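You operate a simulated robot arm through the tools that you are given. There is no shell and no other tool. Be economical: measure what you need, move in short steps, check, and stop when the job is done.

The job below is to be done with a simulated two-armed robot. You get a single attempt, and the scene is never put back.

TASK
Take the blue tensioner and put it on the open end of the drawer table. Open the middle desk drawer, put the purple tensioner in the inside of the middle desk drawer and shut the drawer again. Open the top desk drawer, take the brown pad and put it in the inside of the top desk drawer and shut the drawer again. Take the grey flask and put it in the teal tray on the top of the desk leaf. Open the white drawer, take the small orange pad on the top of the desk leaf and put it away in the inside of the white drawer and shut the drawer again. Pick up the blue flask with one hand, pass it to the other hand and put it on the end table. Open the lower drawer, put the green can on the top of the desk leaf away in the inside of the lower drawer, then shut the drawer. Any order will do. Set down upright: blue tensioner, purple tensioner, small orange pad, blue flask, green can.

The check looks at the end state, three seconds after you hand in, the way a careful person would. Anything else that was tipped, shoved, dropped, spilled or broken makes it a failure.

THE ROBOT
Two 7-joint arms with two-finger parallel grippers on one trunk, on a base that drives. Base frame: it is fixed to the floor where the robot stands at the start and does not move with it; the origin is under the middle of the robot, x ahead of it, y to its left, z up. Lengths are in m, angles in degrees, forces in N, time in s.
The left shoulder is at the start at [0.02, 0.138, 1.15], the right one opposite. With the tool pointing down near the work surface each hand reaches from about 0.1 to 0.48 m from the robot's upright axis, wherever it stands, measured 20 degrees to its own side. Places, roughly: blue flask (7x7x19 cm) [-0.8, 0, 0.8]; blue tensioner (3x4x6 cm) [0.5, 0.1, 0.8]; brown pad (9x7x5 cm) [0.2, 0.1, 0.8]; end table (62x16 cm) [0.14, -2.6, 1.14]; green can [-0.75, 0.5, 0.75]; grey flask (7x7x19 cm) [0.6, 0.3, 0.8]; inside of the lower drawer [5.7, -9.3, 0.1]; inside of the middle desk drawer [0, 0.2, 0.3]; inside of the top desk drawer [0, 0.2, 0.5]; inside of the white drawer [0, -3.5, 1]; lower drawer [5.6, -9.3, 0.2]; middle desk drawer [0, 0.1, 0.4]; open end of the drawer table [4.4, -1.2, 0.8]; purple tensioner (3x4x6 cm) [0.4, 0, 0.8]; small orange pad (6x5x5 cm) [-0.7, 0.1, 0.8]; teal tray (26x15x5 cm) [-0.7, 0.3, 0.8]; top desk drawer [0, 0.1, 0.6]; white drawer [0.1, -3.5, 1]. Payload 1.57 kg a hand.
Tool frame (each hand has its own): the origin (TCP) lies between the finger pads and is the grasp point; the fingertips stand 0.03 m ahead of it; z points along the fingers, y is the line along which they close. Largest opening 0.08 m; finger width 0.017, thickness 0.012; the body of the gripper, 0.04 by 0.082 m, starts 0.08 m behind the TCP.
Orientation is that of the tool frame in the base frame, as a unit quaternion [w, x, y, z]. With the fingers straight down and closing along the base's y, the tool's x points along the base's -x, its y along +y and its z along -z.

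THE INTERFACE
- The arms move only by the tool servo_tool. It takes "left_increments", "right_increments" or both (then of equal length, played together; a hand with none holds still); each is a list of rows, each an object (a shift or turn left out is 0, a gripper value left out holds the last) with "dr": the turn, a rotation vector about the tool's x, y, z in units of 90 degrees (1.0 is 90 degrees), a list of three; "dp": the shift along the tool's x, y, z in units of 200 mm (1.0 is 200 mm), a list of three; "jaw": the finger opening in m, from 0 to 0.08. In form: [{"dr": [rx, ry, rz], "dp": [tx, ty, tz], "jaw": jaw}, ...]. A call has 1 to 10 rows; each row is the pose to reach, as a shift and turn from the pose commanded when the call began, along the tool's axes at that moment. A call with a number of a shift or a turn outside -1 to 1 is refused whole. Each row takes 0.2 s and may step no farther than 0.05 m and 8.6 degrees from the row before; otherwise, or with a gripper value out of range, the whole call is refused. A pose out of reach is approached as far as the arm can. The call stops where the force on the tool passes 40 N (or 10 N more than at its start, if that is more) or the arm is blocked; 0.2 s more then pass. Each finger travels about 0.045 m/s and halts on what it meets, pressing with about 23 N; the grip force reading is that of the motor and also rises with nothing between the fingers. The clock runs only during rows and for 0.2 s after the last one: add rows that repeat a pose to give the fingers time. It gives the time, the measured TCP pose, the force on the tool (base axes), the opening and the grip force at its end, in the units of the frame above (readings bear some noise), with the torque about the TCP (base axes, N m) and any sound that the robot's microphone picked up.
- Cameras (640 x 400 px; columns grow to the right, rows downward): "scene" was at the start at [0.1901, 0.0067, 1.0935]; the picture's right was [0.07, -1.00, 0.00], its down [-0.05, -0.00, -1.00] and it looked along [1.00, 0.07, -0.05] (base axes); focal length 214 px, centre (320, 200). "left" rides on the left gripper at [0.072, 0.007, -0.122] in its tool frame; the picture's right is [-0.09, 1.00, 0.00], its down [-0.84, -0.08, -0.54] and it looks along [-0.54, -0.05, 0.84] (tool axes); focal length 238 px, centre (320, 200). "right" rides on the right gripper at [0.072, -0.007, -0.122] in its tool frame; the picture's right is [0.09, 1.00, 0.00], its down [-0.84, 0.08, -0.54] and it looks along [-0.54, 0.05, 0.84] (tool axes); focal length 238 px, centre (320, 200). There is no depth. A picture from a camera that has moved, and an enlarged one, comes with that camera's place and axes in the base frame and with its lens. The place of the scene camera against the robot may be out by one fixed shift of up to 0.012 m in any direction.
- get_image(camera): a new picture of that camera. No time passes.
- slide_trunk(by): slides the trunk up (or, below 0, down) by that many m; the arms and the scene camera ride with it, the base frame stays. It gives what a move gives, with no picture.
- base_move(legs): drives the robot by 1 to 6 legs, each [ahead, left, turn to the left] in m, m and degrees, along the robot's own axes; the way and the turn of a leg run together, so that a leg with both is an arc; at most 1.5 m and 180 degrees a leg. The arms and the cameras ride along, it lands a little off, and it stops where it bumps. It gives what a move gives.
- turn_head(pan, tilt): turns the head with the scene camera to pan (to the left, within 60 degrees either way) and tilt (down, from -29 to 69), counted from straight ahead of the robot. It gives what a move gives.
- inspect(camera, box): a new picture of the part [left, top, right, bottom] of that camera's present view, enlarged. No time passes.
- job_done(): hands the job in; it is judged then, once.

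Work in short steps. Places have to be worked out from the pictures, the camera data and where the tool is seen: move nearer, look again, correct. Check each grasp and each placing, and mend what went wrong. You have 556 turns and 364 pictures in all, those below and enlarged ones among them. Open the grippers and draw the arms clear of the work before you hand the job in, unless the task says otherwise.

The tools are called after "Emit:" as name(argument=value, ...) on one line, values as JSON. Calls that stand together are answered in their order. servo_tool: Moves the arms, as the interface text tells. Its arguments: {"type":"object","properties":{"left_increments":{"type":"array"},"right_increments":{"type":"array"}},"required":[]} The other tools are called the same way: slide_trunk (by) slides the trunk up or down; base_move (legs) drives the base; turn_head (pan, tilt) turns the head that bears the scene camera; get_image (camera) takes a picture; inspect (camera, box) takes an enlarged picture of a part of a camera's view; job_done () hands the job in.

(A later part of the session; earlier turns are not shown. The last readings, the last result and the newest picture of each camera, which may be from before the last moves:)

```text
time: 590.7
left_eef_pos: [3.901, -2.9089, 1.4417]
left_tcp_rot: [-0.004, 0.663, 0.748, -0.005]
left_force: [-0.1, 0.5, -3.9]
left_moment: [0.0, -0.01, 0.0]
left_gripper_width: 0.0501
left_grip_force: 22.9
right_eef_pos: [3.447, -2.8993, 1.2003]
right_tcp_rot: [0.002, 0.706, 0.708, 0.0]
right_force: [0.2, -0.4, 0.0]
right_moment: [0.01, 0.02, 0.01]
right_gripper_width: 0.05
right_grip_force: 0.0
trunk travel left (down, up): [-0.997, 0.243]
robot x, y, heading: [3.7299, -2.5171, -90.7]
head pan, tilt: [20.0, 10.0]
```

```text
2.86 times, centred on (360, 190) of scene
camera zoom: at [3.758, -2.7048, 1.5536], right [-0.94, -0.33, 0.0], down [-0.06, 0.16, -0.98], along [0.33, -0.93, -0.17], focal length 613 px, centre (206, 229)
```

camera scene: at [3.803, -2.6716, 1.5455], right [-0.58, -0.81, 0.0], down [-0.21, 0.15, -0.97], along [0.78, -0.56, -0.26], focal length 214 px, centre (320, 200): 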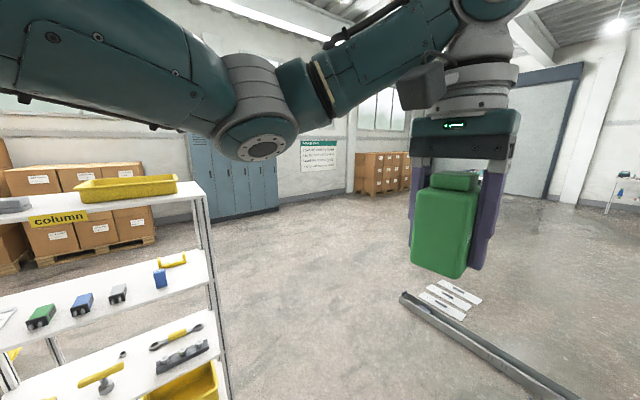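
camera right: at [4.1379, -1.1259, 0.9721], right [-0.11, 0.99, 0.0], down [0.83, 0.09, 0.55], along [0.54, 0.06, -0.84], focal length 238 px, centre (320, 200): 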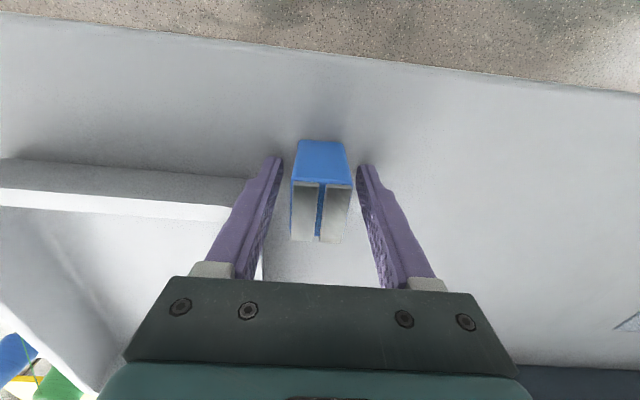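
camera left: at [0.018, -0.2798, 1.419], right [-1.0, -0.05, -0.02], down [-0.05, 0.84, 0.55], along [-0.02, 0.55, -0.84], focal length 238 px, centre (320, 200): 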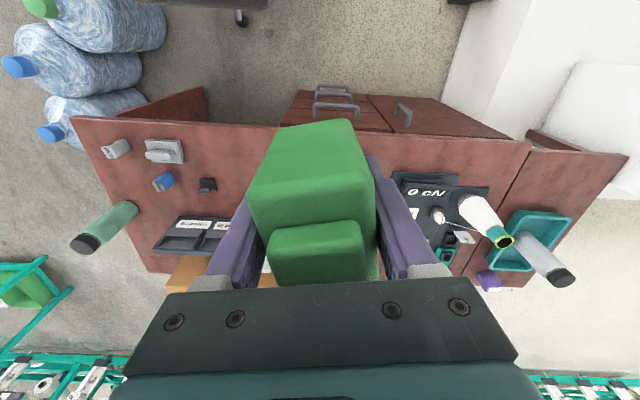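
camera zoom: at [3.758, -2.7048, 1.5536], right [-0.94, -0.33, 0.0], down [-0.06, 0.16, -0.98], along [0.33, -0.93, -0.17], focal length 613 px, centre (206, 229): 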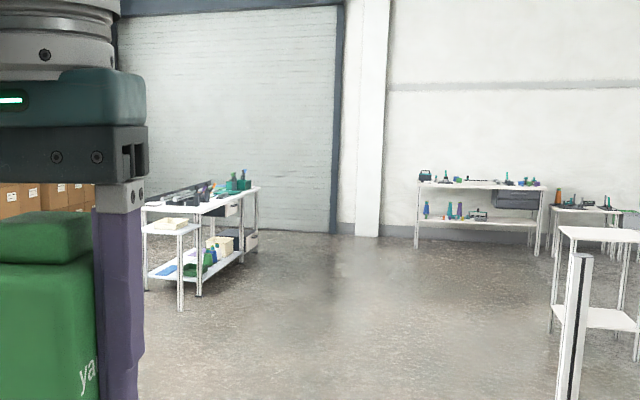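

The lower drawer appears in the white bench's far end, near (5.6, −9.3), facing −x. Drive down the open floor along x≈4.3.

Emit:
base_move(legs=[[0, 0.6, 0.7], [1.5, 0, 0], [1.5, 0, 0], [1.5, 0, 0], [1.2, 0, 0]])

Emit:
turn_head(pan=45, tilt=25)

Emit:
get_image(camera="scene")

```text
time: 621.0
left_eef_pos: [4.9659, -8.5907, 1.443]
left_tcp_rot: [-0.004, 0.631, 0.775, -0.006]
left_force: [1.1, 0.0, -2.9]
left_moment: [0.03, 0.01, 0.0]
left_gripper_width: 0.0496
left_grip_force: 23.7
right_eef_pos: [4.5144, -8.6194, 1.2001]
right_tcp_rot: [0.002, 0.675, 0.738, 0.001]
right_force: [-1.1, 0.1, -0.5]
right_moment: [-0.01, -0.03, 0.0]
right_gripper_width: 0.0498
right_grip_force: 0.2
trunk travel left (down, up): [-0.997, 0.243]
robot x, y, heading: [4.7641, -8.2163, -85.6]
head pan, tilt: [20.0, 10.0]
```

```text
time: 621.9
left_eef_pos: [4.9657, -8.5917, 1.441]
left_tcp_rot: [-0.004, 0.632, 0.775, -0.005]
left_force: [0.1, -0.2, -3.9]
left_moment: [0.0, -0.03, -0.04]
left_gripper_width: 0.0497
left_grip_force: 22.8
right_eef_pos: [4.5141, -8.6185, 1.2006]
right_tcp_rot: [0.002, 0.675, 0.738, 0.0]
right_force: [-0.3, -0.9, 0.9]
right_moment: [-0.01, 0.02, 0.01]
right_gripper_width: 0.0498
right_grip_force: 0.1
trunk travel left (down, up): [-0.997, 0.243]
robot x, y, heading: [4.7613, -8.2172, -85.8]
head pan, tilt: [45.0, 25.0]
```

```text
158 pictures are left
camera scene: at [4.8389, -8.375, 1.5293], right [-0.65, -0.76, 0.0], down [-0.32, 0.28, -0.91], along [0.69, -0.59, -0.42], focal length 214 px, centre (320, 200)
```

scene: 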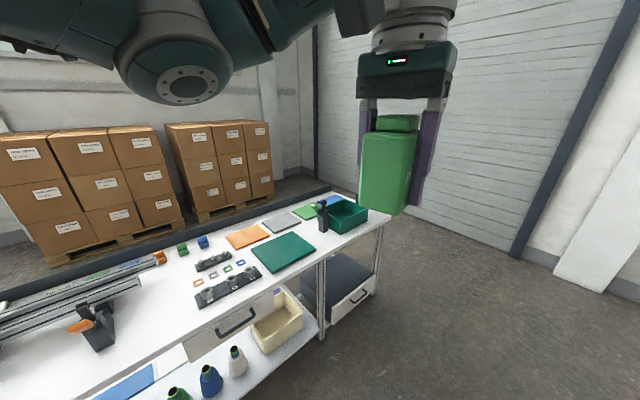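

The lower drawer's handle is near (5.53, −9.33, 0.2). Turn to face +x, move along, and re-orient the right hand for a vertical pinch.

Emit:
base_move(legs=[[0, 0, 85.7], [0, -0.87, 0]])

Emit:
servo_tool(right_increments=[{"dr": [0, 0, 0.09]}, {"dr": [0, 0, 0.18]}, {"dr": [0, 0, 0.27]}, {"dr": [0, 0, 0.36]}, {"dr": [0, 0, 0.45]}, {"dr": [0, 0, 0.54]}, {"dr": [0, 0, 0.63]}, {"dr": [0, 0, 0.72]}, {"dr": [0, 0, 0.81]}, {"dr": [0, 0, 0.9]}])

Emit:
servo_tool(right_increments=[{"dr": [0, 0, 0.05], "dp": [0, 0.02, 0.1]}, {"dr": [0, 0, 0.1], "dp": [0, 0.02, 0.2]}])

Emit:
turn_head(pan=-15, tilt=50)

Emit:
get_image(camera="scene")

```text
time: 630.1
left_eef_pos: [5.1508, -8.921, 1.4415]
left_tcp_rot: [0.001, -0.063, 0.998, -0.007]
left_force: [-0.2, -0.6, -3.5]
left_moment: [0.0, 0.01, -0.04]
left_gripper_width: 0.0499
left_grip_force: 23.4
right_eef_pos: [5.1423, -9.3732, 1.2007]
right_tcp_rot: [0.001, -0.005, 1.0, 0.002]
right_force: [0.6, -0.6, -0.7]
right_moment: [0.04, 0.0, -0.04]
right_gripper_width: 0.05
right_grip_force: 0.0
trunk travel left (down, up): [-0.997, 0.243]
robot x, y, heading: [4.758, -9.0897, -0.5]
head pan, tilt: [45.0, 25.0]
```

```text
time: 632.3
left_eef_pos: [5.1498, -8.9199, 1.4421]
left_tcp_rot: [0.001, -0.063, 0.998, -0.007]
left_force: [-0.3, 0.8, -2.3]
left_moment: [-0.03, 0.05, 0.01]
left_gripper_width: 0.0497
left_grip_force: 23.4
right_eef_pos: [5.1426, -9.3717, 1.1994]
right_tcp_rot: [0.0, 0.646, 0.764, 0.003]
right_force: [-0.9, 0.9, 1.3]
right_moment: [0.03, -0.01, 0.02]
right_gripper_width: 0.0501
right_grip_force: 0.0
trunk travel left (down, up): [-0.997, 0.243]
robot x, y, heading: [4.7563, -9.0922, -0.2]
head pan, tilt: [45.0, 25.0]
```

```text
time: 632.9
left_eef_pos: [5.1512, -8.9216, 1.4418]
left_tcp_rot: [0.0, -0.064, 0.998, -0.006]
left_force: [0.2, -0.5, -3.0]
left_moment: [0.0, 0.01, -0.02]
left_gripper_width: 0.0502
left_grip_force: 22.6
right_eef_pos: [5.1473, -9.3701, 1.1598]
right_tcp_rot: [-0.001, 0.703, 0.711, 0.002]
right_force: [-0.1, 0.2, 0.1]
right_moment: [0.01, 0.0, 0.04]
right_gripper_width: 0.05
right_grip_force: 0.1
trunk travel left (down, up): [-0.997, 0.243]
robot x, y, heading: [4.7577, -9.0965, -0.5]
head pan, tilt: [45.0, 25.0]
```

```text
time: 634.2
left_eef_pos: [5.1506, -8.9199, 1.4427]
left_tcp_rot: [0.0, -0.064, 0.998, -0.006]
left_force: [-0.2, 0.2, -3.0]
left_moment: [0.05, 0.0, 0.03]
left_gripper_width: 0.0501
left_grip_force: 22.8
right_eef_pos: [5.1466, -9.3701, 1.1611]
right_tcp_rot: [-0.001, 0.703, 0.711, 0.002]
right_force: [-1.6, 0.4, -0.2]
right_moment: [0.0, -0.01, 0.01]
right_gripper_width: 0.0499
right_grip_force: 0.0
trunk travel left (down, up): [-0.997, 0.243]
robot x, y, heading: [4.7576, -9.096, -0.5]
head pan, tilt: [-15.0, 50.0]
```

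```text
157 pictures are left
camera scene: at [4.9324, -9.1146, 1.4918], right [-0.26, -0.96, 0.0], down [-0.74, 0.2, -0.64], along [0.62, -0.17, -0.77], focal length 214 px, centre (320, 200)
```

scene: 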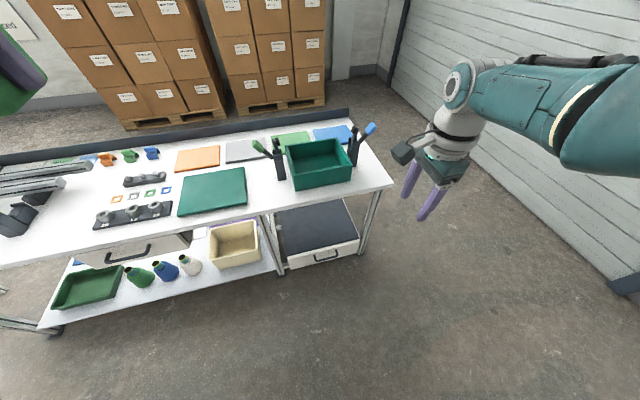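

Pitch the right hand to point ahead.

Emit:
servo_tool(right_increments=[{"dr": [-0.08, 0, 0]}, {"dr": [-0.16, 0, 0]}, {"dr": [-0.24, 0, 0]}, {"dr": [-0.32, 0, 0]}, {"dr": [-0.4, 0, 0]}, {"dr": [-0.48, 0, 0]}, {"dr": [-0.56, 0, 0]}, {"dr": [-0.64, 0, 0]}, {"dr": [-0.72, 0, 0]}])

Emit:
slide_trunk(by=-0.4)

Emit:
slide_trunk(by=-0.3)

Emit:
get_image(camera="right")

Emit:
get_image(camera="scene")

```text
time: 636.2
left_eef_pos: [5.1495, -8.9216, 1.4425]
left_tcp_rot: [0.001, -0.064, 0.998, -0.007]
left_force: [0.4, -0.4, -2.6]
left_moment: [0.02, 0.06, 0.01]
left_gripper_width: 0.0498
left_grip_force: 22.8
right_eef_pos: [5.1488, -9.3687, 1.1613]
right_tcp_rot: [0.353, 0.601, 0.614, 0.37]
right_force: [-0.2, -0.4, -0.4]
right_moment: [0.03, -0.03, -0.01]
right_gripper_width: 0.05
right_grip_force: 0.0
right hand out of reach, approached as far as the arm can: row 9
trunk travel left (down, up): [-0.997, 0.243]
robot x, y, heading: [4.7587, -9.0934, -0.2]
head pan, tilt: [-15.0, 50.0]
```

```text
time: 640.1
left_eef_pos: [5.1492, -8.9211, 1.042]
left_tcp_rot: [0.0, -0.064, 0.998, -0.008]
left_force: [0.4, 0.2, -2.8]
left_moment: [0.04, 0.05, -0.01]
left_gripper_width: 0.0498
left_grip_force: 22.9
right_eef_pos: [5.148, -9.3684, 0.762]
right_tcp_rot: [0.353, 0.6, 0.614, 0.371]
right_force: [0.1, 0.0, -0.1]
right_moment: [0.0, -0.01, 0.02]
right_gripper_width: 0.0498
right_grip_force: 0.0
trunk travel left (down, up): [-0.597, 0.643]
robot x, y, heading: [4.7584, -9.0958, -0.3]
head pan, tilt: [-15.0, 50.0]
```

```text
time: 643.1
left_eef_pos: [5.1502, -8.921, 0.7418]
left_tcp_rot: [0.001, -0.064, 0.998, -0.007]
left_force: [0.5, -0.7, -4.0]
left_moment: [-0.04, 0.02, 0.0]
left_gripper_width: 0.0503
left_grip_force: 22.9
right_eef_pos: [5.149, -9.3687, 0.4612]
right_tcp_rot: [0.353, 0.601, 0.615, 0.371]
right_force: [0.3, -0.5, 1.3]
right_moment: [0.01, -0.01, 0.0]
right_gripper_width: 0.05
right_grip_force: 0.1
trunk travel left (down, up): [-0.297, 0.943]
robot x, y, heading: [4.7631, -9.0923, -0.1]
head pan, tilt: [-15.0, 50.0]
```

```text
156 pictures are left
camera right: at [5.0383, -9.2994, 0.5145], right [0.47, 0.09, 0.88], down [-0.41, -0.85, 0.32], along [0.78, -0.51, -0.36], focal length 238 px, centre (320, 200)
```

right: 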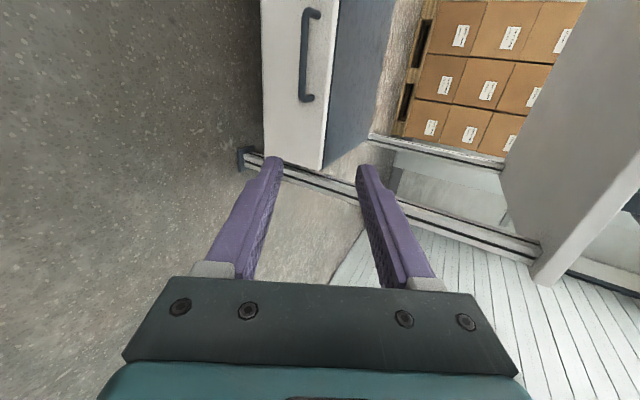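

```text
155 pictures are left
camera scene: at [4.9322, -9.1148, 0.7918], right [-0.26, -0.96, 0.0], down [-0.74, 0.2, -0.64], along [0.62, -0.17, -0.77], focal length 214 px, centre (320, 200)
```

scene: 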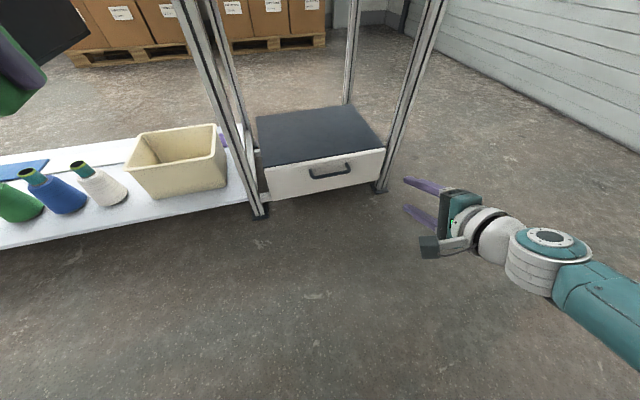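

Handle located: (5.467, −9.295, 0.27). Lower to its height, shift left 7 cm and approach.

Emit:
slide_trunk(by=-0.184)

Emit:
base_move(legs=[[0, 0.07, 0], [0.22, 0, 0]])

Emit:
get_image(camera="right")

Emit:
get_image(camera="scene")

```text
time: 645.1
left_eef_pos: [5.1502, -8.9205, 0.5574]
left_tcp_rot: [0.001, -0.064, 0.998, -0.008]
left_force: [0.4, -0.4, -3.4]
left_moment: [-0.02, 0.05, 0.0]
left_gripper_width: 0.0498
left_grip_force: 23.0
right_eef_pos: [5.1493, -9.3688, 0.2776]
right_tcp_rot: [0.353, 0.601, 0.614, 0.371]
right_force: [0.9, -0.3, -0.1]
right_moment: [0.0, -0.02, -0.03]
right_gripper_width: 0.0501
right_grip_force: 0.1
trunk travel left (down, up): [-0.113, 1.127]
robot x, y, heading: [4.7606, -9.0949, -0.2]
head pan, tilt: [-15.0, 50.0]
```

```text
time: 647.4
left_eef_pos: [5.3749, -8.8525, 0.557]
left_tcp_rot: [-0.001, -0.063, 0.998, -0.007]
left_force: [0.0, -0.2, -3.1]
left_moment: [0.01, 0.03, -0.01]
left_gripper_width: 0.0499
left_grip_force: 23.1
right_eef_pos: [5.3738, -9.2993, 0.2772]
right_tcp_rot: [0.353, 0.602, 0.613, 0.37]
right_force: [0.2, -0.1, 0.2]
right_moment: [0.01, 0.0, 0.01]
right_gripper_width: 0.0503
right_grip_force: 0.0
trunk travel left (down, up): [-0.113, 1.127]
robot x, y, heading: [4.9872, -9.0244, -0.3]
head pan, tilt: [-15.0, 50.0]
```

```text
154 pictures are left
camera right: at [5.263, -9.2304, 0.33], right [0.47, 0.09, 0.88], down [-0.42, -0.85, 0.32], along [0.78, -0.51, -0.36], focal length 238 px, centre (320, 200)
```

right: 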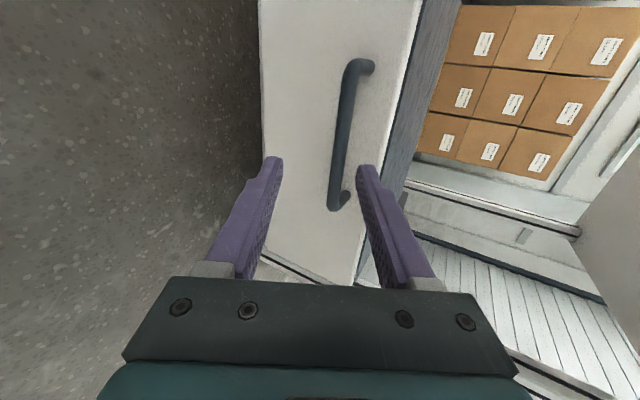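

```text
153 pictures are left
camera scene: at [5.1576, -9.0457, 0.6075], right [-0.27, -0.96, 0.0], down [-0.74, 0.2, -0.64], along [0.62, -0.17, -0.77], focal length 214 px, centre (320, 200)
```

scene: 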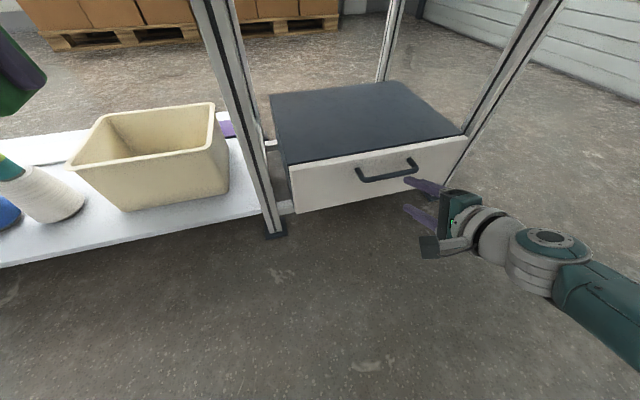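

Good. Lower 6 mm and advance 5 cm, then look.

Emit:
slide_trunk(by=-0.006)

Emit:
base_move(legs=[[0.05, 0, 0]])

Emit:
get_image(camera="right")

```text
time: 648.0
left_eef_pos: [5.3759, -8.8515, 0.5521]
left_tcp_rot: [-0.001, -0.063, 0.998, -0.007]
left_force: [-0.6, 1.0, -3.4]
left_moment: [0.02, 0.03, 0.02]
left_gripper_width: 0.05
left_grip_force: 23.3
right_eef_pos: [5.3742, -9.2992, 0.2698]
right_tcp_rot: [0.353, 0.601, 0.614, 0.371]
right_force: [-0.4, 0.4, -0.6]
right_moment: [0.02, 0.0, 0.02]
right_gripper_width: 0.0499
right_grip_force: 0.0
trunk travel left (down, up): [-0.107, 1.133]
robot x, y, heading: [4.9843, -9.0242, -0.4]
head pan, tilt: [-15.0, 50.0]
```

```text
time: 648.9
left_eef_pos: [5.421, -8.8532, 0.5503]
left_tcp_rot: [-0.003, -0.062, 0.998, -0.007]
left_force: [-0.2, 0.3, -3.9]
left_moment: [0.0, 0.02, 0.05]
left_gripper_width: 0.0497
left_grip_force: 22.8
right_eef_pos: [5.4171, -9.3005, 0.2698]
right_tcp_rot: [0.352, 0.603, 0.614, 0.369]
right_force: [-1.2, 0.2, -0.2]
right_moment: [0.03, 0.0, -0.02]
right_gripper_width: 0.05
right_grip_force: 0.1
trunk travel left (down, up): [-0.107, 1.133]
robot x, y, heading: [5.0385, -9.0282, -0.6]
head pan, tilt: [-15.0, 50.0]
```

```text
152 pictures are left
camera right: at [5.3081, -9.2316, 0.3231], right [0.48, 0.09, 0.87], down [-0.42, -0.85, 0.32], along [0.77, -0.52, -0.37], focal length 238 px, centre (320, 200)
```

right: 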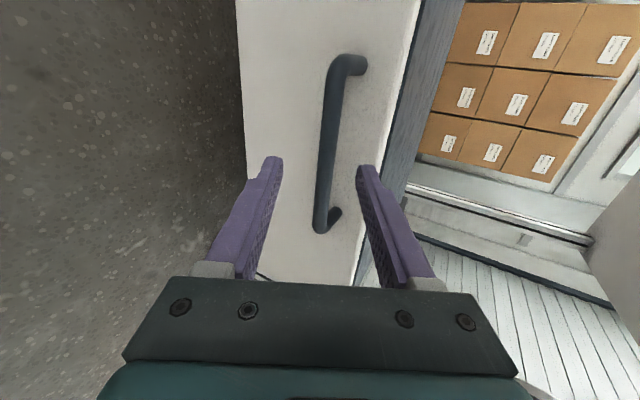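

Emit:
base_move(legs=[[0.025, 0, 0]])

Emit:
servo_tool(right_increments=[{"jaw": 0.0}, {"jaw": 0.0}, {"jaw": 0.0}, {"jaw": 0.0}, {"jaw": 0.0}])

Emit:
get_image(camera="right")

```text
time: 649.7
left_eef_pos: [5.4474, -8.8522, 0.5503]
left_tcp_rot: [-0.002, -0.062, 0.998, -0.007]
left_force: [-0.5, -0.5, -3.7]
left_moment: [-0.02, 0.0, 0.03]
left_gripper_width: 0.0502
left_grip_force: 22.9
right_eef_pos: [5.4436, -9.3009, 0.2705]
right_tcp_rot: [0.352, 0.602, 0.614, 0.369]
right_force: [-0.3, 0.8, -0.7]
right_moment: [-0.02, 0.0, 0.01]
right_gripper_width: 0.0503
right_grip_force: 0.0
trunk travel left (down, up): [-0.107, 1.133]
robot x, y, heading: [5.0617, -9.0228, -0.4]
head pan, tilt: [-15.0, 50.0]
```

```text
time: 650.9
left_eef_pos: [5.4454, -8.8535, 0.5482]
left_tcp_rot: [-0.003, -0.062, 0.998, -0.007]
left_force: [-0.2, 0.5, -3.2]
left_moment: [-0.02, 0.01, 0.02]
left_gripper_width: 0.0497
left_grip_force: 23.0
right_eef_pos: [5.4394, -9.3009, 0.2689]
right_tcp_rot: [0.35, 0.603, 0.615, 0.368]
right_force: [-15.8, 2.0, 2.3]
right_moment: [0.0, 0.19, -0.09]
right_gripper_width: 0.0
right_grip_force: 21.2
trunk travel left (down, up): [-0.107, 1.133]
robot x, y, heading: [5.0589, -9.0219, -0.0]
head pan, tilt: [-15.0, 50.0]
```

```text
151 pictures are left
camera right: at [5.3294, -9.2312, 0.3224], right [0.48, 0.09, 0.87], down [-0.42, -0.85, 0.32], along [0.77, -0.51, -0.37], focal length 238 px, centre (320, 200)
```

right: 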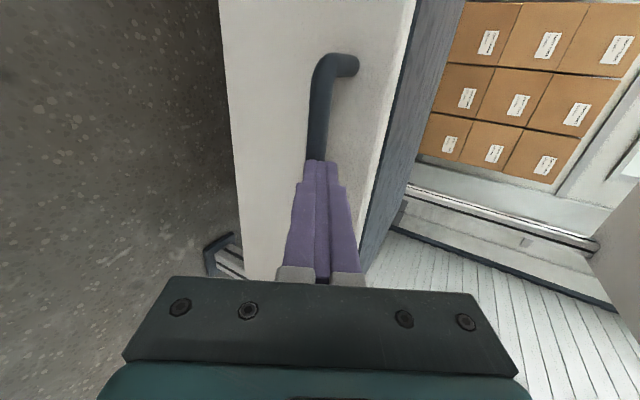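

The fingers closed just in front of the bar. Reopen and advance 2.5 cm more.

Emit:
servo_tool(right_increments=[{"jaw": 0.05}, {"jaw": 0.05}, {"jaw": 0.05}, {"jaw": 0.05}])

Emit:
base_move(legs=[[0.024, 0, 0]])

Emit:
get_image(camera="right")

```text
time: 651.4
left_eef_pos: [5.4424, -8.8532, 0.55]
left_tcp_rot: [-0.004, -0.062, 0.998, -0.007]
left_force: [0.8, 0.3, -2.9]
left_moment: [0.02, -0.01, -0.04]
left_gripper_width: 0.05
left_grip_force: 23.4
right_eef_pos: [5.4433, -9.3006, 0.2756]
right_tcp_rot: [0.355, 0.599, 0.612, 0.375]
right_force: [-28.9, 6.9, 46.6]
right_moment: [-0.2, -0.26, -0.03]
right_gripper_width: 0.0171
right_grip_force: 0.1
trunk travel left (down, up): [-0.107, 1.133]
robot x, y, heading: [5.0593, -9.0258, -0.5]
head pan, tilt: [-15.0, 50.0]
stopped in row 2 (right hand): the force on the tool passed its limit at 43 N (the readings are from after the stop); the commanded pose is now the measured one
```

```text
time: 652.1
left_eef_pos: [5.4416, -8.8542, 0.5475]
left_tcp_rot: [-0.005, -0.061, 0.998, -0.006]
left_force: [-0.2, -0.5, -4.4]
left_moment: [0.03, 0.03, 0.0]
left_gripper_width: 0.05
left_grip_force: 23.1
right_eef_pos: [5.445, -9.3, 0.2813]
right_tcp_rot: [0.36, 0.596, 0.609, 0.38]
right_force: [-32.9, 6.1, 43.7]
right_moment: [-0.2, 0.17, -0.13]
right_gripper_width: 0.0289
right_grip_force: 0.2
trunk travel left (down, up): [-0.107, 1.133]
robot x, y, heading: [5.0608, -9.0243, -0.7]
head pan, tilt: [-15.0, 50.0]
stopped in leg 1: the force on the tool passed its limit at 74 N (the readings are from after the stop); the commanded pose is now the measured one
```

```text
150 pictures are left
camera right: at [5.3338, -9.2321, 0.3313], right [0.45, 0.09, 0.89], down [-0.42, -0.85, 0.3], along [0.79, -0.51, -0.35], focal length 238 px, centre (320, 200)
```

right: 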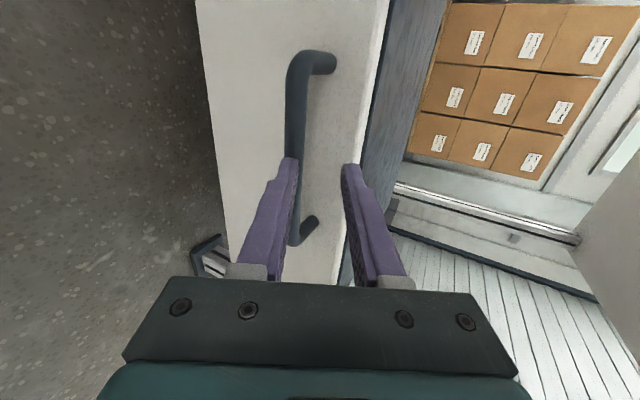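

The bar is lower than the scene camera suggested (z≈0.253). Back off 4 cm, lower ~2.2 cm, and retry.

Emit:
base_move(legs=[[-0.045, 0, 0.5]])

Emit:
servo_tool(right_increments=[{"jaw": 0.05}, {"jaw": 0.05}, {"jaw": 0.05}])

Emit:
slide_trunk(by=-0.02)

Emit:
get_image(camera="right")

```text
time: 653.0
left_eef_pos: [5.4108, -8.8501, 0.5532]
left_tcp_rot: [0.0, -0.066, 0.998, -0.007]
left_force: [1.1, 0.9, -3.3]
left_moment: [0.02, 0.05, -0.01]
left_gripper_width: 0.0498
left_grip_force: 22.9
right_eef_pos: [5.4211, -9.297, 0.2834]
right_tcp_rot: [0.359, 0.593, 0.61, 0.383]
right_force: [0.4, 1.0, 0.7]
right_moment: [0.01, 0.04, 0.0]
right_gripper_width: 0.0502
right_grip_force: 0.0
trunk travel left (down, up): [-0.107, 1.133]
robot x, y, heading: [5.0147, -9.0248, 0.2]
head pan, tilt: [-15.0, 50.0]
```

```text
time: 653.8
left_eef_pos: [5.4046, -8.8494, 0.55]
left_tcp_rot: [-0.002, -0.066, 0.998, -0.006]
left_force: [0.0, -0.8, -3.4]
left_moment: [0.0, 0.01, -0.05]
left_gripper_width: 0.05
left_grip_force: 23.1
right_eef_pos: [5.415, -9.2961, 0.2811]
right_tcp_rot: [0.359, 0.594, 0.611, 0.382]
right_force: [-0.5, 0.2, 0.4]
right_moment: [0.01, -0.01, 0.01]
right_gripper_width: 0.05
right_grip_force: 0.0
trunk travel left (down, up): [-0.107, 1.133]
robot x, y, heading: [5.0179, -9.0276, -0.3]
head pan, tilt: [-15.0, 50.0]
```

```text
time: 654.5
left_eef_pos: [5.4059, -8.8492, 0.5305]
left_tcp_rot: [-0.002, -0.067, 0.998, -0.006]
left_force: [-0.2, 0.0, -3.5]
left_moment: [-0.01, 0.0, 0.03]
left_gripper_width: 0.0497
left_grip_force: 23.4
right_eef_pos: [5.4137, -9.2969, 0.2614]
right_tcp_rot: [0.358, 0.593, 0.611, 0.383]
right_force: [0.2, 0.1, 0.1]
right_moment: [0.0, 0.04, 0.0]
right_gripper_width: 0.0499
right_grip_force: 0.1
trunk travel left (down, up): [-0.087, 1.153]
robot x, y, heading: [5.0161, -9.0267, -0.1]
head pan, tilt: [-15.0, 50.0]
```

```text
149 pictures are left
camera right: at [5.3018, -9.2286, 0.3115], right [0.45, 0.1, 0.89], down [-0.42, -0.86, 0.3], along [0.79, -0.5, -0.34], focal length 238 px, centre (320, 200)
```

right: 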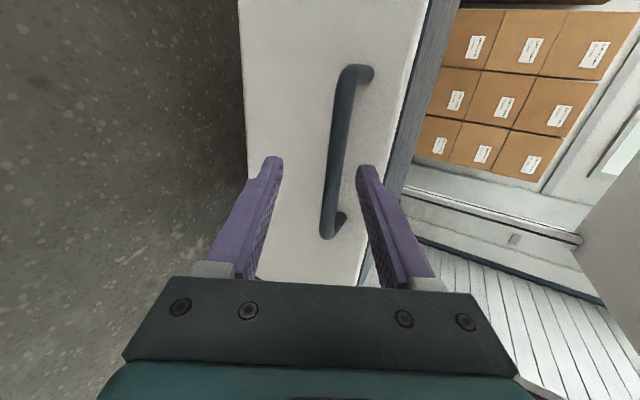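

Now it lines up in the middle. Advance 3.5 cm and close.

Emit:
base_move(legs=[[0.036, 0, 0]])

Emit:
get_image(camera="right")

Emit:
servo_tool(right_increments=[{"jaw": 0.0}, {"jaw": 0.0}, {"jaw": 0.0}, {"jaw": 0.0}, {"jaw": 0.0}])

Emit:
get_image(camera="right")

```text
time: 655.4
left_eef_pos: [5.4339, -8.8489, 0.5285]
left_tcp_rot: [-0.004, -0.066, 0.998, -0.006]
left_force: [-1.0, -0.2, -3.8]
left_moment: [0.0, -0.06, 0.02]
left_gripper_width: 0.0499
left_grip_force: 23.0
right_eef_pos: [5.443, -9.296, 0.2597]
right_tcp_rot: [0.357, 0.594, 0.612, 0.38]
right_force: [-0.7, 0.9, -0.7]
right_moment: [0.02, -0.02, -0.02]
right_gripper_width: 0.0499
right_grip_force: 0.0
trunk travel left (down, up): [-0.087, 1.153]
robot x, y, heading: [5.0506, -9.0258, 0.2]
head pan, tilt: [-15.0, 50.0]
```

```text
148 pictures are left
camera right: at [5.3308, -9.2284, 0.3102], right [0.45, 0.1, 0.89], down [-0.41, -0.86, 0.3], along [0.79, -0.5, -0.35], focal length 238 px, centre (320, 200)
```

right: 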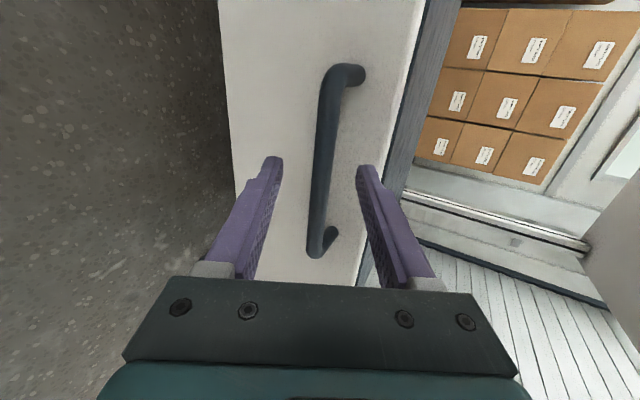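

```text
time: 656.6
left_eef_pos: [5.439, -8.8487, 0.5296]
left_tcp_rot: [-0.002, -0.066, 0.998, -0.007]
left_force: [0.7, 0.5, -3.5]
left_moment: [-0.03, 0.03, 0.02]
left_gripper_width: 0.05
left_grip_force: 22.9
right_eef_pos: [5.447, -9.2963, 0.2602]
right_tcp_rot: [0.356, 0.594, 0.613, 0.38]
right_force: [0.5, -2.0, -15.8]
right_moment: [0.29, 0.34, -0.08]
right_gripper_width: 0.0135
right_grip_force: 30.2
trunk travel left (down, up): [-0.087, 1.153]
robot x, y, heading: [5.0495, -9.0276, 0.3]
head pan, tilt: [-15.0, 50.0]
```

```text
147 pictures are left
camera right: at [5.3349, -9.2281, 0.3102], right [0.45, 0.1, 0.89], down [-0.41, -0.86, 0.3], along [0.79, -0.5, -0.35], focal length 238 px, centre (320, 200)
```

right: 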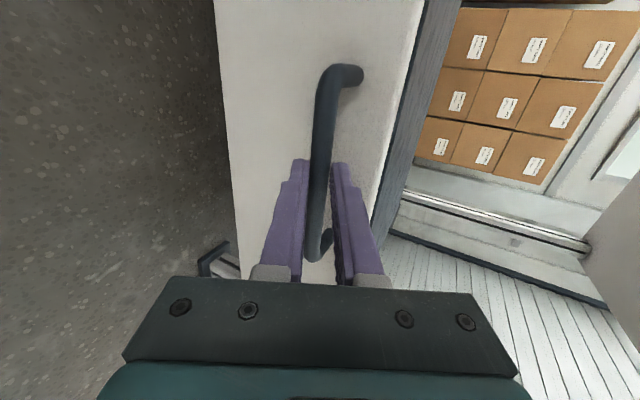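

Gripped (13.5 mm). Pull the drawer open by backing 12 cm, check.

Emit:
base_move(legs=[[-0.12, 0, 0]])

Emit:
get_image(camera="scene")

```text
time: 657.8
left_eef_pos: [5.3195, -8.8492, 0.53]
left_tcp_rot: [-0.002, -0.067, 0.998, -0.006]
left_force: [-0.5, 0.9, -4.0]
left_moment: [-0.01, 0.02, 0.03]
left_gripper_width: 0.0503
left_grip_force: 22.9
right_eef_pos: [5.3266, -9.2964, 0.2601]
right_tcp_rot: [0.357, 0.594, 0.612, 0.38]
right_force: [1.6, -3.3, -20.6]
right_moment: [0.24, 0.45, -0.01]
right_gripper_width: 0.0136
right_grip_force: 30.0
trunk travel left (down, up): [-0.087, 1.153]
robot x, y, heading: [4.925, -9.0229, -0.1]
head pan, tilt: [-15.0, 50.0]
```

```text
146 pictures are left
camera scene: at [5.1039, -9.0445, 0.5815], right [-0.26, -0.97, 0.0], down [-0.74, 0.2, -0.64], along [0.62, -0.17, -0.77], focal length 214 px, centre (320, 200)
```

scene: 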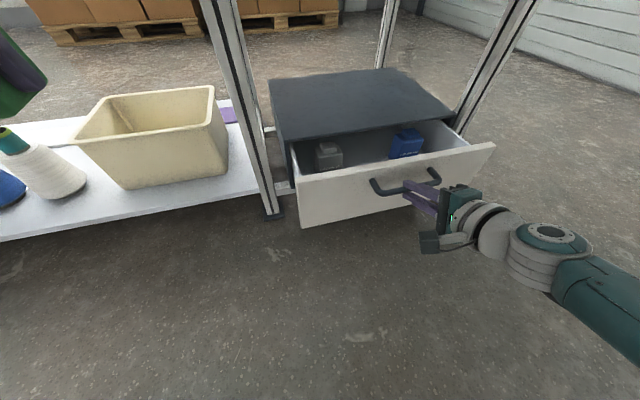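

It opens; a grey and a blue can are inside. Pull 13 cm more.

Emit:
base_move(legs=[[-0.13, 0, 0]])

Emit:
get_image(camera="scene")

```text
time: 659.1
left_eef_pos: [5.1914, -8.8485, 0.5315]
left_tcp_rot: [-0.001, -0.065, 0.998, -0.007]
left_force: [0.2, -0.5, -3.2]
left_moment: [-0.03, 0.05, -0.01]
left_gripper_width: 0.0497
left_grip_force: 23.0
right_eef_pos: [5.198, -9.2947, 0.2592]
right_tcp_rot: [0.357, 0.594, 0.613, 0.38]
right_force: [1.8, 0.5, -5.8]
right_moment: [0.4, 0.13, 0.21]
right_gripper_width: 0.0137
right_grip_force: 30.4
trunk travel left (down, up): [-0.087, 1.153]
robot x, y, heading: [4.7975, -9.023, 0.1]
head pan, tilt: [-15.0, 50.0]
```

```text
145 pictures are left
camera scene: at [4.9741, -9.0444, 0.5818], right [-0.26, -0.97, 0.0], down [-0.74, 0.2, -0.64], along [0.62, -0.17, -0.77], focal length 214 px, centre (320, 200)
```

scene: 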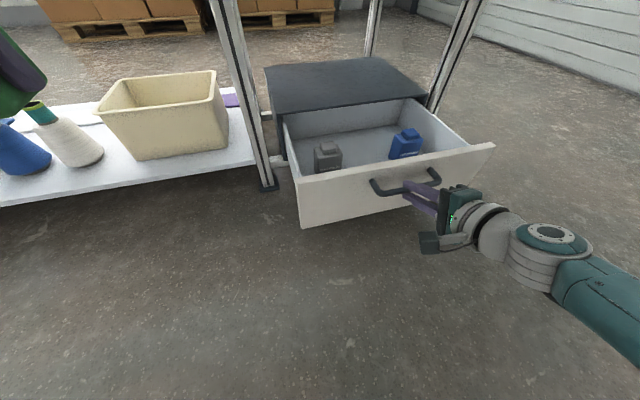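

Open ~25 cm. Release, back off and raise, then bring the left hand over the drawer.

Emit:
servo_tool(right_increments=[{"jaw": 0.045}, {"jaw": 0.05}, {"jaw": 0.05}])

Emit:
base_move(legs=[[-0.1, 0, 0]])

Emit:
slide_trunk(by=0.4)

Emit:
get_image(camera="scene")

```text
time: 659.9
left_eef_pos: [5.1886, -8.8493, 0.5315]
left_tcp_rot: [-0.002, -0.066, 0.998, -0.006]
left_force: [0.0, -0.3, -3.1]
left_moment: [0.0, 0.02, 0.02]
left_gripper_width: 0.0495
left_grip_force: 22.8
right_eef_pos: [5.1948, -9.297, 0.2596]
right_tcp_rot: [0.356, 0.596, 0.612, 0.38]
right_force: [-0.4, 0.5, 0.0]
right_moment: [-0.01, -0.01, 0.0]
right_gripper_width: 0.0497
right_grip_force: 0.1
trunk travel left (down, up): [-0.087, 1.153]
robot x, y, heading: [4.7987, -9.0234, -0.1]
head pan, tilt: [-15.0, 50.0]
```

```text
time: 661.0
left_eef_pos: [5.092, -8.8483, 0.5322]
left_tcp_rot: [0.0, -0.068, 0.998, -0.006]
left_force: [0.7, 0.2, -3.4]
left_moment: [0.02, -0.01, 0.04]
left_gripper_width: 0.0498
left_grip_force: 23.0
right_eef_pos: [5.1024, -9.2942, 0.2611]
right_tcp_rot: [0.356, 0.593, 0.613, 0.381]
right_force: [-0.2, -1.3, 0.0]
right_moment: [0.0, 0.05, 0.0]
right_gripper_width: 0.0499
right_grip_force: 0.2
trunk travel left (down, up): [-0.087, 1.153]
robot x, y, heading: [4.7026, -9.0283, 0.3]
head pan, tilt: [-15.0, 50.0]
```

```text
time: 664.9
left_eef_pos: [5.0904, -8.8476, 0.9302]
left_tcp_rot: [-0.001, -0.067, 0.998, -0.006]
left_force: [0.3, -0.7, -2.5]
left_moment: [0.02, 0.04, 0.01]
left_gripper_width: 0.0499
left_grip_force: 23.0
right_eef_pos: [5.099, -9.296, 0.6614]
right_tcp_rot: [0.356, 0.593, 0.614, 0.38]
right_force: [-0.4, -0.2, -0.6]
right_moment: [0.0, 0.03, 0.03]
right_gripper_width: 0.0499
right_grip_force: 0.1
trunk travel left (down, up): [-0.487, 0.753]
robot x, y, heading: [4.6991, -9.026, -0.1]
head pan, tilt: [-15.0, 50.0]
```

```text
144 pictures are left
camera scene: at [4.8746, -9.0443, 0.9817], right [-0.26, -0.97, 0.0], down [-0.74, 0.2, -0.64], along [0.62, -0.17, -0.77], focal length 214 px, centre (320, 200)
```

scene: 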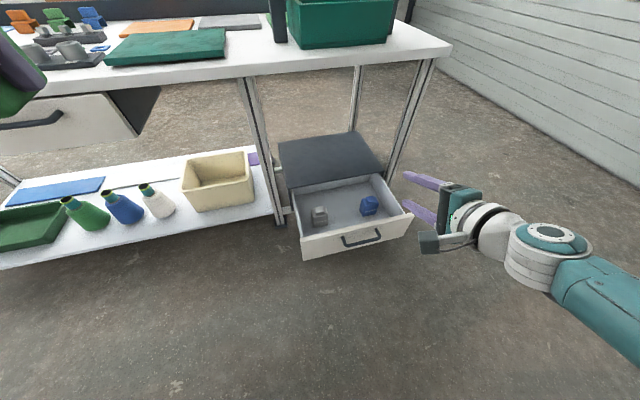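

Free spot between the two cans: about (5.36, −9.31). Lower the left hand relative to the shoulder (and raise the right a bit), then move over the drawer.

Emit:
servo_tool(left_increments=[{"dp": [0, 0, 0.2]}, {"dp": [0, 0, 0.4]}, {"dp": [0, 0, 0.6]}, {"dp": [0, 0, 0.8]}, {"dp": [0, 0, 1.0]}], right_increments=[{"dp": [0, 0.08, -0.05]}, {"dp": [0, 0.16, -0.1]}, {"dp": [0, 0.24, -0.15]}, {"dp": [0, 0.32, -0.2]}, {"dp": [0, 0.44, -0.24]}])

Emit:
base_move(legs=[[0, -0.46, 0], [0.27, 0, 0]])

Emit:
get_image(camera="left")

Emit:
get_image(camera="scene")

```text
time: 666.1
left_eef_pos: [5.0898, -8.8511, 0.7314]
left_tcp_rot: [0.0, -0.067, 0.998, -0.006]
left_force: [-0.3, 0.3, -3.5]
left_moment: [0.01, 0.05, 0.04]
left_gripper_width: 0.0501
left_grip_force: 22.3
right_eef_pos: [5.0966, -9.2976, 0.7608]
right_tcp_rot: [0.356, 0.595, 0.612, 0.38]
right_force: [0.3, 0.8, 0.3]
right_moment: [0.01, 0.01, -0.05]
right_gripper_width: 0.0498
right_grip_force: 0.0
trunk travel left (down, up): [-0.487, 0.753]
robot x, y, heading: [4.7032, -9.0257, 0.1]
head pan, tilt: [-15.0, 50.0]
```

```text
time: 670.3
left_eef_pos: [5.3565, -9.3059, 0.7319]
left_tcp_rot: [-0.001, -0.063, 0.998, -0.006]
left_force: [-0.4, -0.9, -3.3]
left_moment: [0.0, 0.03, 0.03]
left_gripper_width: 0.0498
left_grip_force: 22.7
right_eef_pos: [5.3603, -9.7527, 0.7586]
right_tcp_rot: [0.358, 0.597, 0.61, 0.379]
right_force: [1.0, -0.4, -0.1]
right_moment: [-0.01, 0.02, -0.01]
right_gripper_width: 0.0499
right_grip_force: 0.2
trunk travel left (down, up): [-0.487, 0.753]
robot x, y, heading: [4.9643, -9.4794, -0.2]
head pan, tilt: [-15.0, 50.0]
```

```text
143 pictures are left
camera left: at [5.2855, -9.3066, 0.855], right [-0.04, 1.0, -0.01], down [0.84, 0.04, 0.54], along [0.54, 0.01, -0.84], focal length 238 px, centre (320, 200)
```

left: 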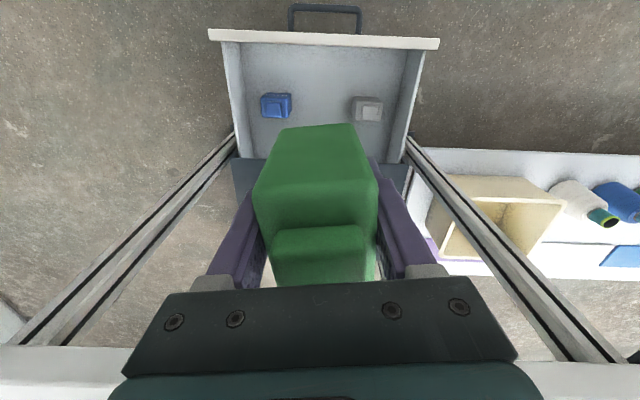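

```text
142 pictures are left
camera scene: at [5.139, -9.4981, 0.9818], right [-0.26, -0.96, 0.0], down [-0.74, 0.2, -0.64], along [0.62, -0.17, -0.77], focal length 214 px, centre (320, 200)
```

scene: 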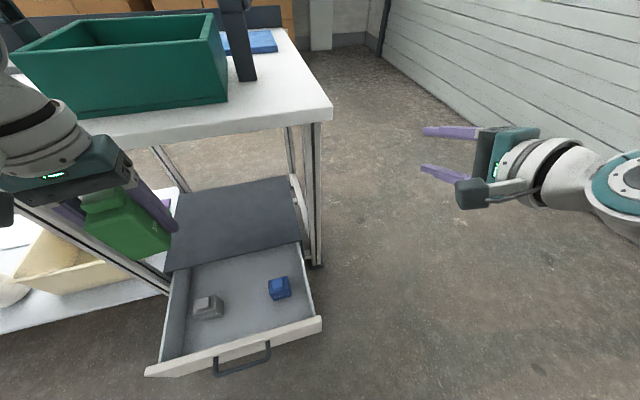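

The landing spot between/in front of the two cans is clear. Advance 1.5 cm and lower 33 cm, then look.

Emit:
base_move(legs=[[0.015, 0, 0]])

Emit:
slide_trunk(by=-0.33)

Emit:
get_image(camera="left")

Emit:
get_image(camera="scene")

```text
time: 671.0
left_eef_pos: [5.3701, -9.3057, 0.7312]
left_tcp_rot: [-0.001, -0.063, 0.998, -0.006]
left_force: [0.1, 0.0, -3.1]
left_moment: [0.02, 0.04, 0.0]
left_gripper_width: 0.0501
left_grip_force: 22.7
right_eef_pos: [5.373, -9.7516, 0.7591]
right_tcp_rot: [0.357, 0.596, 0.611, 0.38]
right_force: [0.1, 0.0, 0.2]
right_moment: [-0.01, -0.02, 0.01]
right_gripper_width: 0.0502
right_grip_force: 0.1
trunk travel left (down, up): [-0.487, 0.753]
robot x, y, heading: [4.9784, -9.4803, -0.3]
head pan, tilt: [-15.0, 50.0]
```

```text
time: 674.3
left_eef_pos: [5.369, -9.3058, 0.4018]
left_tcp_rot: [-0.001, -0.064, 0.998, -0.006]
left_force: [-0.8, 0.2, -3.5]
left_moment: [0.02, 0.03, 0.0]
left_gripper_width: 0.05
left_grip_force: 23.5
right_eef_pos: [5.3742, -9.7524, 0.4289]
right_tcp_rot: [0.357, 0.596, 0.611, 0.379]
right_force: [0.0, 0.1, 0.6]
right_moment: [0.0, 0.02, 0.03]
right_gripper_width: 0.0497
right_grip_force: 0.0
trunk travel left (down, up): [-0.157, 1.083]
robot x, y, heading: [4.9821, -9.4772, -0.3]
head pan, tilt: [-15.0, 50.0]
```

```text
141 pictures are left
camera left: at [5.2996, -9.3066, 0.5248], right [-0.04, 1.0, -0.01], down [0.84, 0.04, 0.54], along [0.54, 0.01, -0.84], focal length 238 px, centre (320, 200)
```

left: 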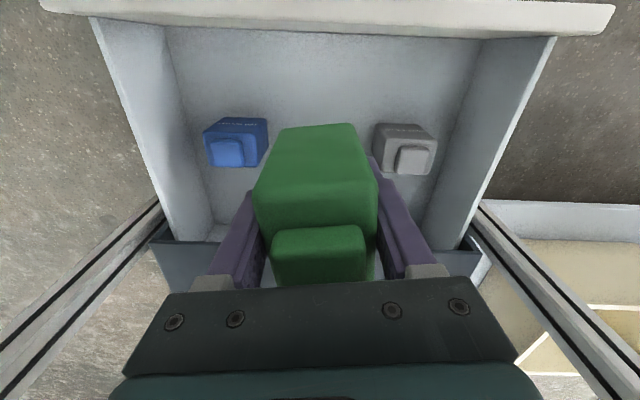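

```text
140 pictures are left
camera scene: at [5.1533, -9.4981, 0.6518], right [-0.26, -0.96, 0.0], down [-0.74, 0.2, -0.64], along [0.62, -0.17, -0.77], focal length 214 px, centre (320, 200)
```

scene: 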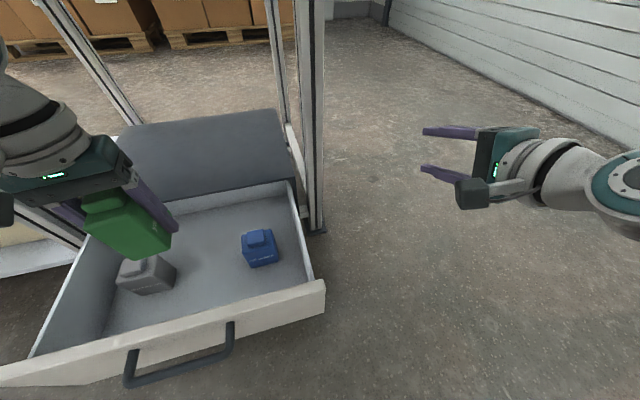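

Clear on both sides. Lower 14 cm by trunk, then feel with the arm.

Emit:
slide_trunk(by=-0.14)

Emit:
get_image(camera="left")

Emit:
servo_tool(left_increments=[{"dp": [0, 0, 0.05]}, {"dp": [0, 0, 0.1]}])

Emit:
servo_tool(left_increments=[{"dp": [0, 0, 0.03]}, {"dp": [0, 0, 0.06]}])

```text
time: 676.0
left_eef_pos: [5.3699, -9.3051, 0.2612]
left_tcp_rot: [0.0, -0.064, 0.998, -0.007]
left_force: [-0.2, -0.9, -3.6]
left_moment: [0.0, 0.04, -0.02]
left_gripper_width: 0.0501
left_grip_force: 22.8
right_eef_pos: [5.3744, -9.7523, 0.2893]
right_tcp_rot: [0.357, 0.596, 0.611, 0.379]
right_force: [0.5, -0.5, -0.6]
right_moment: [0.01, 0.02, -0.02]
right_gripper_width: 0.0499
right_grip_force: 0.1
trunk travel left (down, up): [-0.017, 1.223]
robot x, y, heading: [4.982, -9.4767, -0.3]
head pan, tilt: [-15.0, 50.0]
```

```text
139 pictures are left
camera left: at [5.2995, -9.3066, 0.3848], right [-0.04, 1.0, -0.01], down [0.84, 0.04, 0.54], along [0.54, 0.01, -0.84], focal length 238 px, centre (320, 200)
```

left: 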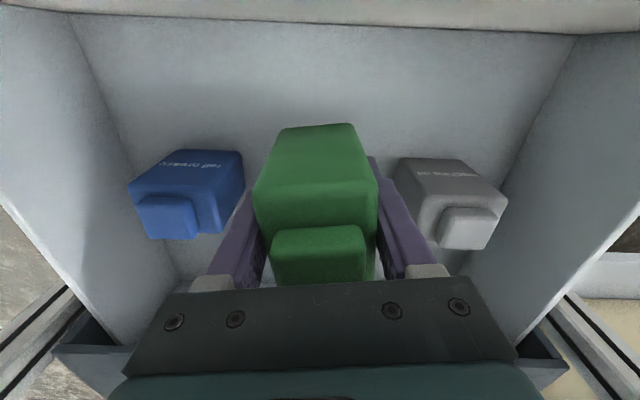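

```text
time: 676.6
left_eef_pos: [5.3718, -9.3048, 0.2415]
left_tcp_rot: [-0.002, -0.064, 0.998, -0.007]
left_force: [-0.6, -0.1, -3.6]
left_moment: [-0.04, 0.01, 0.05]
left_gripper_width: 0.0497
left_grip_force: 22.8
right_eef_pos: [5.374, -9.7522, 0.2884]
right_tcp_rot: [0.358, 0.596, 0.611, 0.379]
right_force: [0.1, 0.5, -0.5]
right_moment: [-0.05, 0.04, -0.04]
right_gripper_width: 0.0499
right_grip_force: 0.0
trunk travel left (down, up): [-0.017, 1.223]
robot x, y, heading: [4.9804, -9.4769, -0.6]
head pan, tilt: [-15.0, 50.0]
```

```text
time: 677.2
left_eef_pos: [5.3719, -9.3074, 0.2305]
left_tcp_rot: [-0.002, -0.064, 0.998, -0.006]
left_force: [0.4, 0.9, -2.9]
left_moment: [0.0, 0.03, 0.01]
left_gripper_width: 0.05
left_grip_force: 23.2
right_eef_pos: [5.3742, -9.7536, 0.2888]
right_tcp_rot: [0.357, 0.596, 0.611, 0.38]
right_force: [-0.4, 0.6, -0.1]
right_moment: [0.01, -0.01, -0.05]
right_gripper_width: 0.0499
right_grip_force: 0.1
trunk travel left (down, up): [-0.017, 1.223]
robot x, y, heading: [4.9795, -9.4771, -0.4]
head pan, tilt: [-15.0, 50.0]
```

Emit:
servo_tool(left_increments=[{"dp": [0, 0, 0.03]}, {"dp": [0, 0, 0.06]}])

Emit:
servo_tool(left_increments=[{"dp": [0, 0, 0.025]}, {"dp": [0, 0, 0.05]}])

Emit:
get_image(camera="left")

```text
time: 677.8
left_eef_pos: [5.3709, -9.3075, 0.2172]
left_tcp_rot: [-0.002, -0.064, 0.998, -0.006]
left_force: [-0.4, -1.0, -2.4]
left_moment: [0.01, 0.01, 0.01]
left_gripper_width: 0.0498
left_grip_force: 23.4
right_eef_pos: [5.3741, -9.7527, 0.2892]
right_tcp_rot: [0.357, 0.596, 0.611, 0.379]
right_force: [-0.8, -0.2, -0.3]
right_moment: [0.0, -0.01, -0.01]
right_gripper_width: 0.0501
right_grip_force: 0.1
trunk travel left (down, up): [-0.017, 1.223]
robot x, y, heading: [4.9809, -9.4752, -0.3]
head pan, tilt: [-15.0, 50.0]
```

```text
time: 678.4
left_eef_pos: [5.3699, -9.3066, 0.2067]
left_tcp_rot: [-0.003, -0.064, 0.998, -0.006]
left_force: [-0.2, -1.3, -2.8]
left_moment: [-0.01, 0.03, -0.01]
left_gripper_width: 0.0498
left_grip_force: 23.0
right_eef_pos: [5.3731, -9.7532, 0.2896]
right_tcp_rot: [0.357, 0.596, 0.611, 0.38]
right_force: [0.3, 0.0, 0.6]
right_moment: [-0.01, 0.0, 0.03]
right_gripper_width: 0.05
right_grip_force: 0.0
trunk travel left (down, up): [-0.017, 1.223]
robot x, y, heading: [4.9799, -9.4751, -0.2]
head pan, tilt: [-15.0, 50.0]
```

```text
138 pictures are left
camera left: at [5.3002, -9.307, 0.3313], right [-0.04, 1.0, -0.01], down [0.84, 0.04, 0.54], along [0.54, 0.01, -0.84], focal length 238 px, centre (320, 200)
```

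left: 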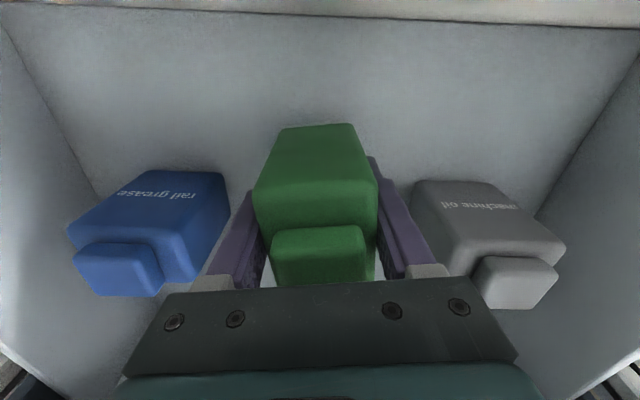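

Emit:
servo_tool(left_increments=[{"dp": [0, 0, 0.02]}, {"dp": [0, 0, 0.04]}])

Emit:
servo_tool(left_increments=[{"dp": [0, 0, 0.02]}, {"dp": [0, 0, 0.04]}])

Emit:
servo_tool(left_increments=[{"dp": [0, 0, 0.015]}, {"dp": [0, 0, 0.03]}])

```text
time: 679.0
left_eef_pos: [5.3707, -9.3057, 0.2004]
left_tcp_rot: [-0.002, -0.064, 0.998, -0.006]
left_force: [-0.2, 0.1, -4.1]
left_moment: [-0.05, 0.0, 0.03]
left_gripper_width: 0.0502
left_grip_force: 23.1
right_eef_pos: [5.374, -9.7517, 0.2893]
right_tcp_rot: [0.357, 0.595, 0.612, 0.38]
right_force: [0.0, 0.0, -0.8]
right_moment: [-0.02, 0.01, 0.04]
right_gripper_width: 0.0498
right_grip_force: 0.1
trunk travel left (down, up): [-0.017, 1.223]
robot x, y, heading: [4.9816, -9.4769, -0.4]
head pan, tilt: [-15.0, 50.0]
```

```text
time: 679.6
left_eef_pos: [5.3697, -9.3073, 0.1923]
left_tcp_rot: [-0.002, -0.063, 0.998, -0.007]
left_force: [-0.7, 0.3, -3.1]
left_moment: [-0.02, 0.0, 0.04]
left_gripper_width: 0.0496
left_grip_force: 22.7
right_eef_pos: [5.3736, -9.7526, 0.2895]
right_tcp_rot: [0.357, 0.596, 0.61, 0.379]
right_force: [-0.6, 0.2, 1.4]
right_moment: [0.02, -0.03, -0.02]
right_gripper_width: 0.0503
right_grip_force: 0.0
trunk travel left (down, up): [-0.017, 1.223]
robot x, y, heading: [4.9806, -9.4763, -0.5]
head pan, tilt: [-15.0, 50.0]
```

```text
time: 680.2
left_eef_pos: [5.3697, -9.3084, 0.1868]
left_tcp_rot: [-0.001, -0.063, 0.998, -0.006]
left_force: [-0.6, 0.0, -3.8]
left_moment: [-0.02, -0.02, 0.01]
left_gripper_width: 0.05
left_grip_force: 23.0
right_eef_pos: [5.3747, -9.7527, 0.2883]
right_tcp_rot: [0.357, 0.596, 0.611, 0.38]
right_force: [-0.2, 0.2, -0.6]
right_moment: [0.0, -0.03, 0.02]
right_gripper_width: 0.0502
right_grip_force: 0.1
trunk travel left (down, up): [-0.017, 1.223]
robot x, y, heading: [4.9822, -9.4762, -0.5]
head pan, tilt: [-15.0, 50.0]
```

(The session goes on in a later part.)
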